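You operate a simulated robot arm through the tools that you are given. There is no shell and no other tool. Be economical: measure what you need, move in short steps, check, and stop when the job is done.

Carry out the task below with a simulated robot arm. There is one attempt and no reset: what you move stays moved.

TASK
Push the wide desk drawer shut.
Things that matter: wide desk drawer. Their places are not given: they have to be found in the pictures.

It is judged by the outcome, as a careful person would: the job done as asked, and still so three seconds after it is handed in. It fails if anything else is knocked over, pushed out of place, dropped, spilled or broken.

THE ROBOT
A 6-joint arm with a two-finger parallel gripper, fixed in place. Base frame: the origin is at the foot of the arm, x ahead of it, y to its left, z up. Lengths are in mm, angles in degrees, forces in N, time in s.
With the tool pointing down near the work surface it reaches from about 180 to 640 mm from the base axis. Its first joint turns from -66.0 to 66.0 degrees. Payload 2.9 kg.
Tool frame: the origin (TCP) lies between the finger pads and is the grasp point; the fingertips stand 30 mm ahead of it; z points along the fingers, y is the line along which they close. The gripper opens to 110 mm. The fingers are 20 mm wide and 10 mm thick; the gripper's body (48 by 112 mm) begins 55 mm behind the TCP.
Orientation is told as [roll, pitch, yaw] about the base's x, y, z axes, in that order, counted from this pose: with the fingers straight down and closing along the base's y, the tool's x points along the base's -x, its y along +y and its z along -z.

THE INTERFACE
- The arm moves only by the tool drive_tool. Its argument "rows" is a list of rows, each a list of 3 entries, a list of its own where there are three numbers: the closure in counts, from 0 (fully open) to 255 (shut), then the shift along the tool's x, y, z in mm, then the turn, a rotation vector about the tool's x, y, z in degrees. In form: [[jaw, [x, y, z], [wx, wy, wz]], ...]. A call has 1 to 10 rows; each row shifts and turns the commanded pose from where the row before left it, along the tool's axes as they then stand. A row lasts 0.2 s, in which the tool goes at most 50 mm and 8.6 degrees; a call with a longer step from one row to the next is refused whole, and so is a gripper value outside its range. A pose out of reach is approached as far as the arm can. The call stops where the force on the tool passes 40 N (or 10 N more than at its start, if that is more) or the arm is blocked; 0.2 s more then pass. The fingers move at their own pace (about 108 mm/s each) and stop on an object; they squeeze with about 34 N. The grip force told is the motor's: it shows also when the fingers shut on nothing. Time passes only in rows, and 0.2 s behind the last, so rows that do not move let the fingers close. It gives the time, the measured TCP pose, the force on the tool (base axes), the opening and the grip force at its end, in the units of the frame above (readings bear some noise).
- Cameras (640 x 400 px; columns grow to the right, rows downward): "scene" is fixed at [65.6, 456.6, 1347.8]; the picture's right is [-0.73, -0.68, 0.00], its down [-0.56, 0.60, -0.57] and it looks along [0.39, -0.42, -0.82] (base axes); focal length 358 px, centre (320, 200). "wrist" rides on the gripper at [-36, 0, -57] in the tool frame; the picture's right is [0.00, -1.00, 0.00], its down [0.97, 0.00, -0.24] and it looks along [0.24, 0.00, 0.97] (tool axes); focal length 218 px, centre (320, 200).
- camera(camera): a new picture of that camera. No time passes.
- point_at(camera, pixels): for up to 12 pixels [column, row] of the newest picture of that camera ("zoom" is the newest enlarged one), the place [x, y, z] in the base frame of the surface seen there, good to about 3 mm, but the place of the scene camera against the robot may be out by one fixed shift of up to 18 mm in any direction. No time passes.
- zoom(camera, box): a new picture of the part [left, top, right, bottom] of that camera's present view, enlarged. No time passes.
- sign_off(): hands the job in; it is judged then, once.

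Work in short steps. Measure before you move; look again where a grasp or a placing could have gone wrong, and mend it. You have 60 turns and 20 pictures in all, the two below and enlarged ones among them. Open the gripper and draw the arm clear of the work before you hand the job in, unless the task says otherwise; then end with one line.

The tools are called after "Emit:" by a JSON object that holds its "fn" and its "kwargs". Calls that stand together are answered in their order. drive_tool: Moves the arm, as the interface text tells. Its arguments: {"type":"object","properties":{"rows":{"type":"array","items":{"type":"array"}}},"required":["rows"]} The other tools are called the same way: camera (camera) takes a picture; point_at (camera, pixels) gives the place of the surface under pixels of a picture; zoom (camera, box) takes an enlarged picture of a part of a camera's view; sign_off () hands the job in.

At the start:

```text
time_s: 0.0
tool_pos: [336.7, 183.1, 863.2]
tool_rot: [0.0, -0.1, 0.0]
ft_force: [0.6, 0.4, -0.2]
grip_width: 109.7
grasp_force: 0.0
```

scene: 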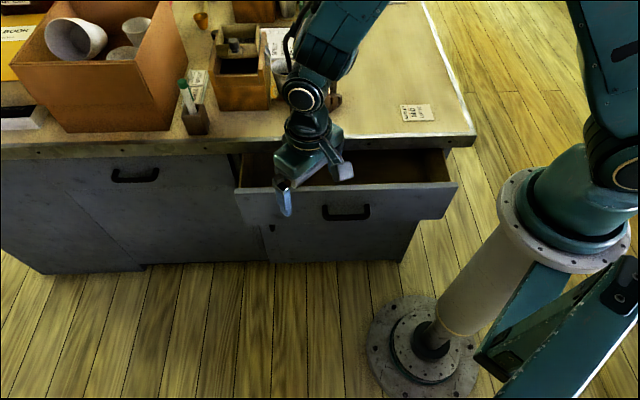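
wrist: 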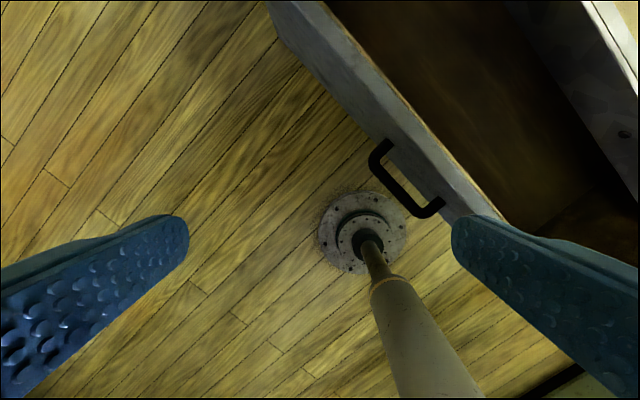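

The open drawer's front spans about (235,190)-(457,185) with its handle at (345,213) in the scene picture. I measure its corners, its top edge and the desk front.

Emit:
{"fn": "point_at", "kwargs": {"camera": "scene", "pixels": [[238, 192], [300, 191], [380, 186], [455, 184], [345, 213], [250, 215], [430, 208], [442, 145], [300, 150], [400, 170], [240, 150], [400, 200]]}}

Emit:
{"fn": "point_at", "kwargs": {"camera": "wrist", "pixels": [[300, 20], [360, 80], [420, 145], [470, 205], [385, 150], [435, 205], [400, 190], [330, 80], [620, 30]]}}

Emit:
{"fn": "zoom", "kwargs": {"camera": "scene", "box": [220, 120, 480, 280]}}

```text
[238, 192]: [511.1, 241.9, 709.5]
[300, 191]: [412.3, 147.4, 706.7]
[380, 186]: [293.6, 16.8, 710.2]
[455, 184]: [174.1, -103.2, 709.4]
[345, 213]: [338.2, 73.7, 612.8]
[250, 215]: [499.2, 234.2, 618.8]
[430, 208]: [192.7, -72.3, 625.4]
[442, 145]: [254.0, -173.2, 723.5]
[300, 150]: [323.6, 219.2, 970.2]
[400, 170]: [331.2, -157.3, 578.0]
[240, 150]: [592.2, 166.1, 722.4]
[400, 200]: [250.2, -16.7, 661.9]
```

```text
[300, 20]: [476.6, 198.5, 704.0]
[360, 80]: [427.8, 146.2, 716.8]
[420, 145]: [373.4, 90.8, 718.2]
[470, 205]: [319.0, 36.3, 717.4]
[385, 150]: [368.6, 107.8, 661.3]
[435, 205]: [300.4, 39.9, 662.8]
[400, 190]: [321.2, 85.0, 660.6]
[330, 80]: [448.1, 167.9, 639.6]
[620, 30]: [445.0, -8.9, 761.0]
```

```text
2.46 times, centred on (350, 200) of scene
```

zoom: 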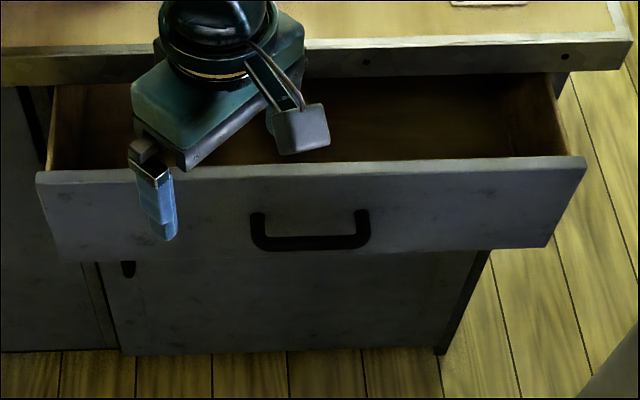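

The drawer front runs along about (0.70, 0.72), so the push direction is about (0.715, -0.70). I measure the cabinet face below, the desktop edge and the handle.

Emit:
{"fn": "point_at", "kwargs": {"camera": "zoom", "pixels": [[250, 310], [400, 300], [60, 300], [600, 48], [600, 62], [70, 60], [70, 75], [310, 243], [258, 225], [364, 222], [310, 170], [200, 230]]}}

Emit:
{"fn": "point_at", "kwargs": {"camera": "wrist", "pixels": [[590, 20], [610, 90], [630, 70], [632, 15], [405, 150], [350, 90]]}}

```text
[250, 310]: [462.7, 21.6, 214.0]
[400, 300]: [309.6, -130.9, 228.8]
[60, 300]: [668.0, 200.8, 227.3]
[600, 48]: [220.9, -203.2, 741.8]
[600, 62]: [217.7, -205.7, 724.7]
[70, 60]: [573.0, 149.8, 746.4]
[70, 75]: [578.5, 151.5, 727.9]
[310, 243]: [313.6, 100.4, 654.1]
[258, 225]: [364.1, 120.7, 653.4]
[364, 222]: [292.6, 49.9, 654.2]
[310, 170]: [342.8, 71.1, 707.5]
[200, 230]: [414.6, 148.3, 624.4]
```

```text
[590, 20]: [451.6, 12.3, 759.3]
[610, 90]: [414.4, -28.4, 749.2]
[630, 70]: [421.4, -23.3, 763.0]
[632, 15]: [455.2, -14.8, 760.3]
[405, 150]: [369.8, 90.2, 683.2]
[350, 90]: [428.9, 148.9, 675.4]
```

Working along the push direction, the drawer face is at about 202 mm, the handle bar at about 165, the desk edge at about 312 and the cabinet face at about 320. The drawer therefore needs to travel about 115 mm. At height, I shut the fingers, yaw them square to the drawer, tilt them toward it and line up with the handle centre.

Emit:
{"fn": "drive_tool", "kwargs": {"rows": [[255, [0, 0, 0], [0, 0, 7.4]], [255, [0, 0, 0], [0, 0, 7.4]], [255, [0, 0, 0], [0, 0, 7.4]], [255, [0, 0, 0], [0, 0, 7.4]], [255, [0, 0, 0], [0, 0, 7.4]], [255, [0, 0, 0], [0, 0, 7.4]], [255, [0, -39, 0], [0, 0, 0]], [255, [0, -39, 0], [0, 0, 0]]]}}

Emit:
{"fn": "drive_tool", "kwargs": {"rows": [[255, [0, 0, 0], [0, -8.4, 0]], [255, [0, 0, 0], [0, -8.4, 0]], [255, [0, 0, 0], [0, -8.4, 0]]]}}

```text
time_s: 1.8
tool_pos: [281.0, 125.4, 862.0]
tool_rot: [0.0, 0.1, -44.4]
ft_force: [-0.6, -0.6, 0.3]
grip_width: 0.1
grasp_force: 34.3
```

```text
time_s: 2.6
tool_pos: [283.2, 126.7, 863.7]
tool_rot: [0.1, -25.3, -44.3]
ft_force: [-1.2, 0.9, 0.0]
grip_width: 0.0
grasp_force: 33.8
```

The arm is at the planned spot, so I check the tilt direction and the line-up by picture.

Emit:
{"fn": "camera", "kwargs": {"camera": "wrist"}}

Emit:
{"fn": "camera", "kwargs": {"camera": "scene"}}

```text
16 pictures are left
```

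wrist: 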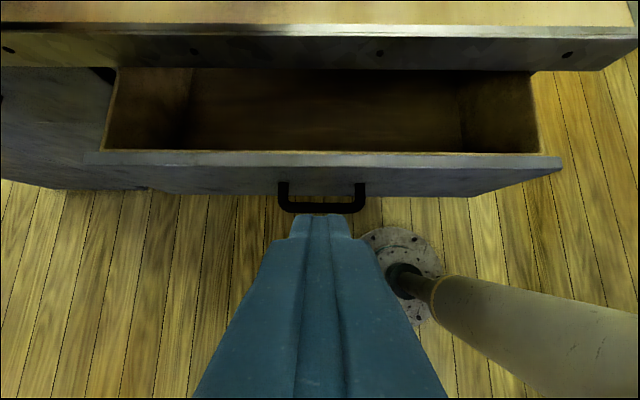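

```text
15 pictures are left
```

scene: 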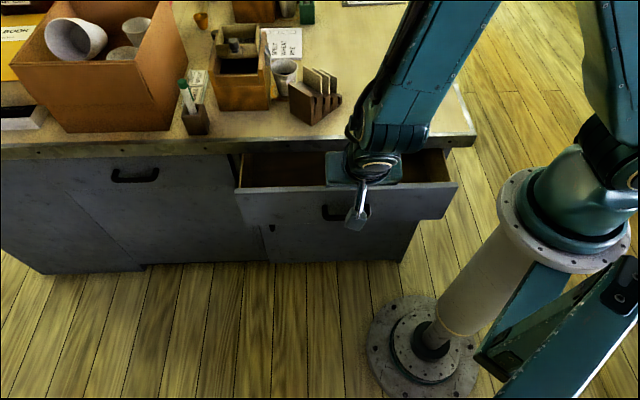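

The tilt is right and the fingers line up with the handle at (322,208) in the wrist picture. I re-measure the handle bar and the face.

Emit:
{"fn": "point_at", "kwargs": {"camera": "wrist", "pixels": [[295, 209], [345, 210], [283, 190], [361, 190], [320, 175], [100, 155], [555, 163], [320, 35], [320, 60], [60, 110]]}}

```text
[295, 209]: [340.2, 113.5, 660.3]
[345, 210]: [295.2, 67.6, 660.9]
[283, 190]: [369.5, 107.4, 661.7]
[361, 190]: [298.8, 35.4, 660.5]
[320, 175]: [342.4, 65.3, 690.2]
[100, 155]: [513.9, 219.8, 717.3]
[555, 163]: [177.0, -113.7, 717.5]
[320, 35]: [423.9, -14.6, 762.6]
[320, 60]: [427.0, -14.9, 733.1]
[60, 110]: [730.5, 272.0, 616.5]
```

The handle bar is at 164 along the push direction and the leading side of the fingertips is at about 136. I go straight down 192 mm in front of the handle.

Emit:
{"fn": "drive_tool", "kwargs": {"rows": [[255, [20.4, 0, 43.4], [0, 0, 0]], [255, [20.4, 0, 43.4], [0, 0, 0]], [255, [20.4, 0, 43.4], [0, 0, 0]], [255, [20.4, 0, 43.4], [0, 0, 0]]]}}

Emit:
{"fn": "zoom", "kwargs": {"camera": "scene", "box": [220, 120, 480, 280]}}

```text
time_s: 3.6
tool_pos: [280.9, 128.4, 670.4]
tool_rot: [0.2, -25.1, -44.4]
ft_force: [-0.1, 0.8, 0.2]
grip_width: 0.1
grasp_force: 34.0
```

```text
2.46 times, centred on (350, 200) of scene
```

zoom: 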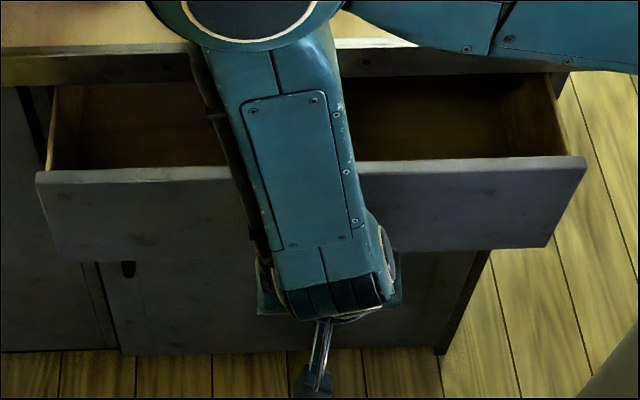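

The arm is in front of the handle with no contact. I start a slow push of 75 mm.

Emit:
{"fn": "drive_tool", "kwargs": {"rows": [[255, [-13.6, 0, 6.4], [0, 0, 0]], [255, [-9.05, 0, 4.26], [0, 0, 0]], [255, [-9.05, 0, 4.26], [0, 0, 0]], [255, [-9.05, 0, 4.26], [0, 0, 0]], [255, [-9.05, 0, 4.26], [0, 0, 0]], [255, [-9.05, 0, 4.26], [0, 0, 0]], [255, [-9.05, 0, 4.26], [0, 0, 0]]]}}

Emit:
{"fn": "camera", "kwargs": {"camera": "wrist"}}

```text
time_s: 5.2
tool_pos: [336.2, 74.1, 672.4]
tool_rot: [0.2, -25.2, -44.5]
ft_force: [-0.3, 0.5, 0.4]
grip_width: 0.0
grasp_force: 34.4
```

```text
13 pictures are left
```

wrist: 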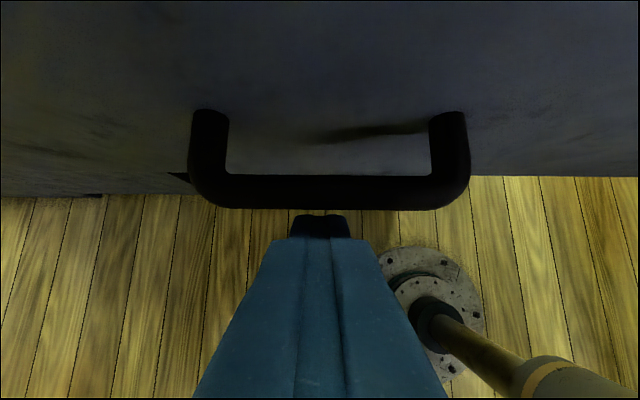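

The force is near zero after 75 mm, so I check where the handle and the face are now.

Emit:
{"fn": "point_at", "kwargs": {"camera": "wrist", "pixels": [[270, 200], [380, 200], [300, 190], [320, 60], [560, 60], [100, 60]]}}

```text
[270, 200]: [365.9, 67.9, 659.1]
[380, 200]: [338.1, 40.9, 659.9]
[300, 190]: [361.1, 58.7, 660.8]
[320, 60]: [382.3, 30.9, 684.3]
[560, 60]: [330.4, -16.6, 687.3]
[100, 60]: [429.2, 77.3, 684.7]
```

The drawer follows: the handle is at 214 and the face at 252, so about 50 mm is done and 60–80 mm remains. I keep pushing.

Emit:
{"fn": "drive_tool", "kwargs": {"rows": [[255, [-9.05, 0, 4.26], [0, 0, 0]], [255, [-9.05, 0, 4.26], [0, 0, 0]], [255, [-9.05, 0, 4.26], [0, 0, 0]], [255, [-9.05, 0, 4.26], [0, 0, 0]], [255, [-9.05, 0, 4.26], [0, 0, 0]]]}}

Emit:
{"fn": "camera", "kwargs": {"camera": "wrist"}}

Emit:
{"fn": "camera", "kwargs": {"camera": "scene"}}

```text
time_s: 6.4
tool_pos: [373.1, 39.4, 672.1]
tool_rot: [-0.1, -25.3, -44.4]
ft_force: [0.1, -0.2, 0.2]
grip_width: 0.0
grasp_force: 33.6
```

```text
12 pictures are left
```

wrist: 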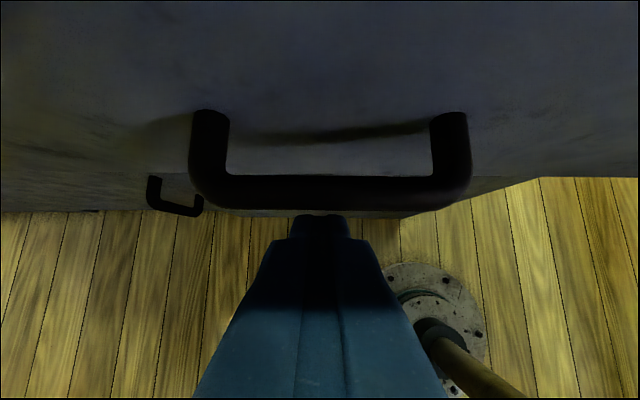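

```text
11 pictures are left
```

scene: 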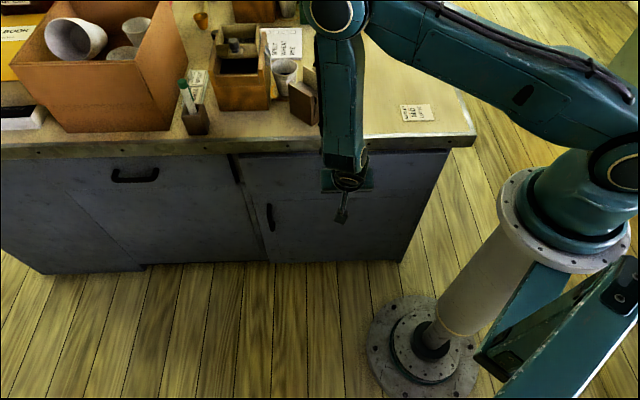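

The face is now at about 302 and the force is still low. I check the remaining gap and the arm's clearance from the rack at (303,95).

Emit:
{"fn": "zoom", "kwargs": {"camera": "scene", "box": [220, 60, 480, 222]}}

Emit:
{"fn": "point_at", "kwargs": {"camera": "scene", "pixels": [[328, 60], [328, 100], [340, 140], [303, 70], [303, 105], [345, 15], [250, 175], [240, 175], [222, 175], [420, 170], [420, 180], [290, 175]]}}

```text
2.46 times, centred on (350, 141) of scene
```

zoom: 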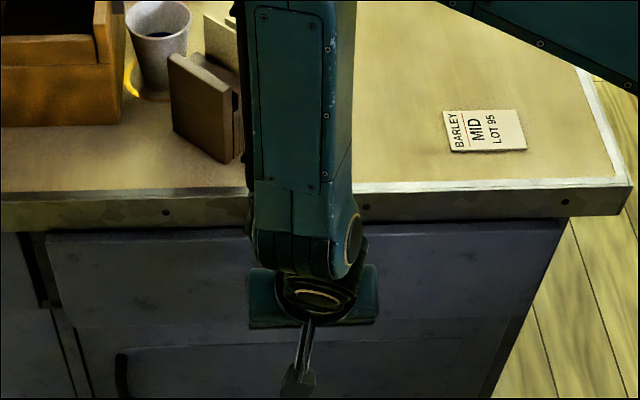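

```text
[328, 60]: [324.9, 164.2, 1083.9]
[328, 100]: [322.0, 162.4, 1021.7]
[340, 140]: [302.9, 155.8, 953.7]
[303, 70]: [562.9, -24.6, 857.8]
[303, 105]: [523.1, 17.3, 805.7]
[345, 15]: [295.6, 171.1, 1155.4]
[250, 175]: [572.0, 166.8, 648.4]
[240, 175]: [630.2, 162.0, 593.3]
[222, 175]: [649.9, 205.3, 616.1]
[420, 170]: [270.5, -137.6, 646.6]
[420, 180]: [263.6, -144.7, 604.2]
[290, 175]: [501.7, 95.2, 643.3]
```

The arm is well clear of the rack. The face is at about 300 and the cabinet at about 321, so about 20 mm remains and I push on in small steps until it stops.

Emit:
{"fn": "drive_tool", "kwargs": {"rows": [[255, [-5.4, 0, 2.56], [0, 0, 0]], [255, [-5.4, 0, 2.56], [0, 0, 0]], [255, [-3.6, 0, 1.7], [0, 0, 0]], [255, [-3.6, 0, 1.7], [0, 0, 0]], [255, [-2.7, 0, 1.28], [0, 0, 0]], [255, [-2.7, 0, 1.28], [0, 0, 0]], [255, [-2.7, 0, 1.28], [0, 0, 0]]]}}

```text
time_s: 8.0
tool_pos: [393.7, 18.5, 671.8]
tool_rot: [0.0, -25.2, -44.4]
ft_force: [0.6, 0.5, 0.0]
grip_width: 0.0
grasp_force: 34.0
```

There is still no stop force with the TCP at 268.6, so I look again.

Emit:
{"fn": "camera", "kwargs": {"camera": "wrist"}}

Emit:
{"fn": "zoom", "kwargs": {"camera": "scene", "box": [220, 100, 480, 262]}}

Emit:
{"fn": "point_at", "kwargs": {"camera": "wrist", "pixels": [[270, 200], [380, 200], [320, 60], [560, 90], [100, 90], [30, 150]]}}

```text
9 pictures are left
```

wrist: 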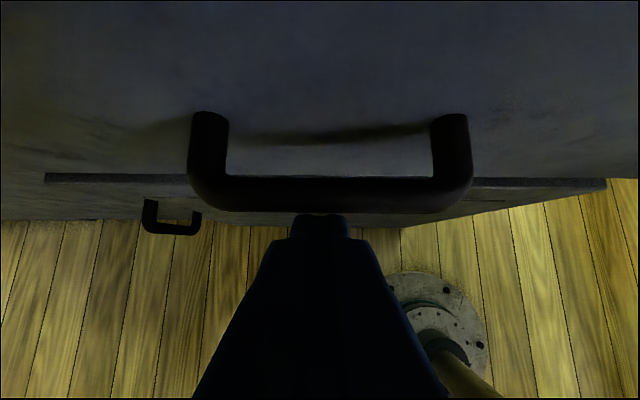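

```text
2.46 times, centred on (350, 181) of scene
```

zoom: 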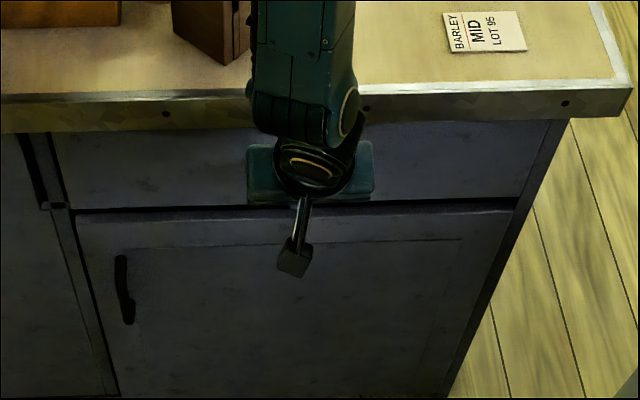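

```text
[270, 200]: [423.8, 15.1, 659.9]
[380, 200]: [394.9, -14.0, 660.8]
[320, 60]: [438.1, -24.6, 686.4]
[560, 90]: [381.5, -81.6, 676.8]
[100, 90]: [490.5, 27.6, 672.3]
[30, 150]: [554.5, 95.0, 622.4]
```

The face is at about 330 and a door edge now shows below it at (540,183) in the wrist picture. I compare it with the door and frame faces.

Emit:
{"fn": "point_at", "kwargs": {"camera": "zoom", "pixels": [[150, 180], [450, 180], [150, 225], [450, 220], [150, 270], [450, 290], [20, 250], [58, 205], [20, 170], [150, 210], [530, 160], [75, 300]]}}

Emit:
{"fn": "point_at", "kwargs": {"camera": "wrist", "pixels": [[560, 182], [520, 190], [80, 178], [100, 190], [20, 205], [560, 170], [80, 165]]}}

```text
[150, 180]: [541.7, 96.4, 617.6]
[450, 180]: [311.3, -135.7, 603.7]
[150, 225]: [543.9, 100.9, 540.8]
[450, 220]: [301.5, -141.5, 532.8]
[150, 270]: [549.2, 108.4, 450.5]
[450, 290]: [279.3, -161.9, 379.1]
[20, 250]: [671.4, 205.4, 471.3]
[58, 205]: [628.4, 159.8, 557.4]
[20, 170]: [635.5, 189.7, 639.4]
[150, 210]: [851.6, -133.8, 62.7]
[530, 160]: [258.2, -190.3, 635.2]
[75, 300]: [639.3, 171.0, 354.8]
```

```text
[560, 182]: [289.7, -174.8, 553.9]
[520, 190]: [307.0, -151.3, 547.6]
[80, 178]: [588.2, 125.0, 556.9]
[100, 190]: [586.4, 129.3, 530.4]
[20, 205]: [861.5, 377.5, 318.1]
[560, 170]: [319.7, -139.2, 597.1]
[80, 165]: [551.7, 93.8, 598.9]
```

The drawer is flush with the door within about 2 mm. I press on gently until there is resistance, to confirm the end stop.

Emit:
{"fn": "drive_tool", "kwargs": {"rows": [[255, [-1.8, 0, 0.85], [0, 0, 0]], [255, [-1.8, 0, 0.85], [0, 0, 0]], [255, [-1.8, 0, 0.85], [0, 0, 0]], [255, [-1.8, 0, 0.85], [0, 0, 0]]]}}

```text
time_s: 9.1
tool_pos: [394.3, 18.1, 667.8]
tool_rot: [-0.1, -24.2, -44.3]
ft_force: [-1.5, 2.0, -0.7]
grip_width: 0.1
grasp_force: 33.5
stopped in row 4: the force on the tool passed its limit (the readings are from after the stop); the commanded pose is now the measured one
```

The arm stopped on force with the drawer at its end stop, and the bar pushed the finger slightly down as its slope would predict. I back off and check that the drawer stays shut.

Emit:
{"fn": "drive_tool", "kwargs": {"rows": [[255, [9.05, 0, -4.26], [0, 0, 0]], [255, [27.2, 0, -12.8], [0, 0, 0]], [255, [36.2, 0, -17], [0, 0, 0]], [255, [36.2, 0, -17], [0, 0, 0]], [255, [36.2, 0, -17], [0, 0, 0]], [0, [-17, 0, -36.2], [0, 0, 0]], [0, [-17, 0, -36.2], [0, 0, 0]], [0, [-17, 0, -36.2], [0, 0, 0]], [0, [-17, 0, -36.2], [0, 0, 0]], [0, [-17, 0, -36.2], [0, 0, 0]]]}}

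Emit:
{"fn": "camera", "kwargs": {"camera": "scene"}}

Emit:
{"fn": "camera", "kwargs": {"camera": "wrist"}}

```text
time_s: 11.3
tool_pos: [283.4, 128.0, 872.3]
tool_rot: [-0.1, -24.3, -44.3]
ft_force: [-0.1, -1.0, 0.1]
grip_width: 110.1
grasp_force: 0.0
```

```text
7 pictures are left
```

scene: 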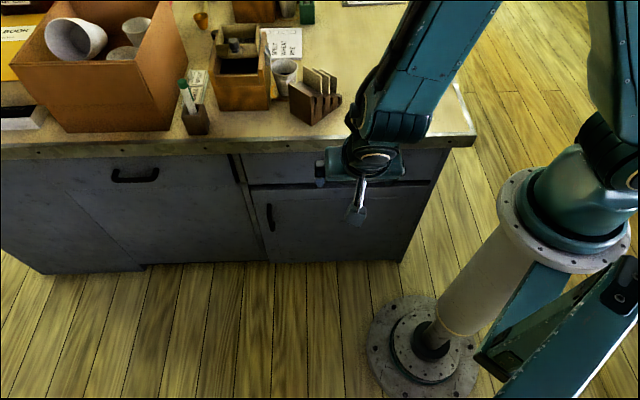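

```text
6 pictures are left
```

wrist: 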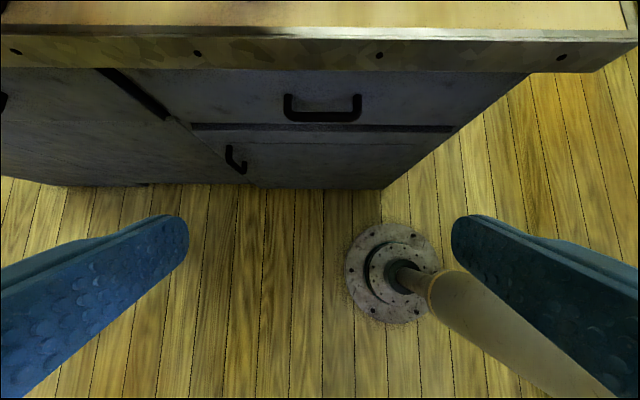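

The drawer looks flush and nothing on the desk has moved. I measure its face once more.

Emit:
{"fn": "point_at", "kwargs": {"camera": "wrist", "pixels": [[240, 105], [420, 105], [300, 155], [380, 150], [320, 85]]}}

Emit:
{"fn": "drive_tool", "kwargs": {"rows": [[0, [0, 0, 0], [0, 0, 0]], [0, [0, 0, 0], [0, 0, 0]], [0, [0, 0, 0], [0, 0, 0]], [0, [0, 0, 0], [0, 0, 0]], [0, [0, 0, 0], [0, 0, 0]], [0, [0, 0, 0], [0, 0, 0]], [0, [0, 0, 0], [0, 0, 0]], [0, [0, 0, 0], [0, 0, 0]]]}}

Emit:
{"fn": "camera", "kwargs": {"camera": "wrist"}}

Emit:
{"fn": "point_at", "kwargs": {"camera": "wrist", "pixels": [[240, 105], [420, 105], [300, 155], [380, 150], [320, 85]]}}

```text
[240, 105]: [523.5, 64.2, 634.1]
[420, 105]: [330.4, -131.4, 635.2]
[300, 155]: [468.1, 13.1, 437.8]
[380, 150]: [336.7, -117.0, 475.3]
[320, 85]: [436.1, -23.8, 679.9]
```

```text
time_s: 13.1
tool_pos: [283.4, 126.4, 871.8]
tool_rot: [-0.1, -24.2, -44.4]
ft_force: [-0.3, 0.0, 0.4]
grip_width: 109.9
grasp_force: 0.1
```

```text
5 pictures are left
```

wrist: 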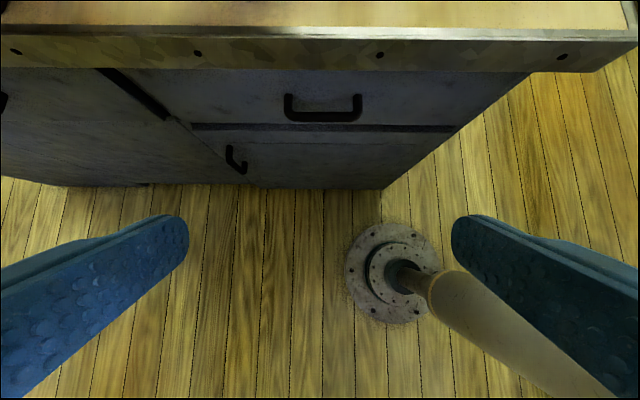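

```text
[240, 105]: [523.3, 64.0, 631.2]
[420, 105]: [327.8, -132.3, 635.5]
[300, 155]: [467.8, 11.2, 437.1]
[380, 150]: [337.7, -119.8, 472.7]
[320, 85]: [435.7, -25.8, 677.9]
```

The drawer face is at about 329 and the door at about 326, and neither has changed after waiting. The arm is clear and the gripper is open.

Emit:
{"fn": "sign_off", "kwargs": {}}

```text
The job is handed in.
```

The wide desk drawer is pushed shut against its end stop, nothing else on the desk was moved, and the arm is drawn clear with the gripper open.
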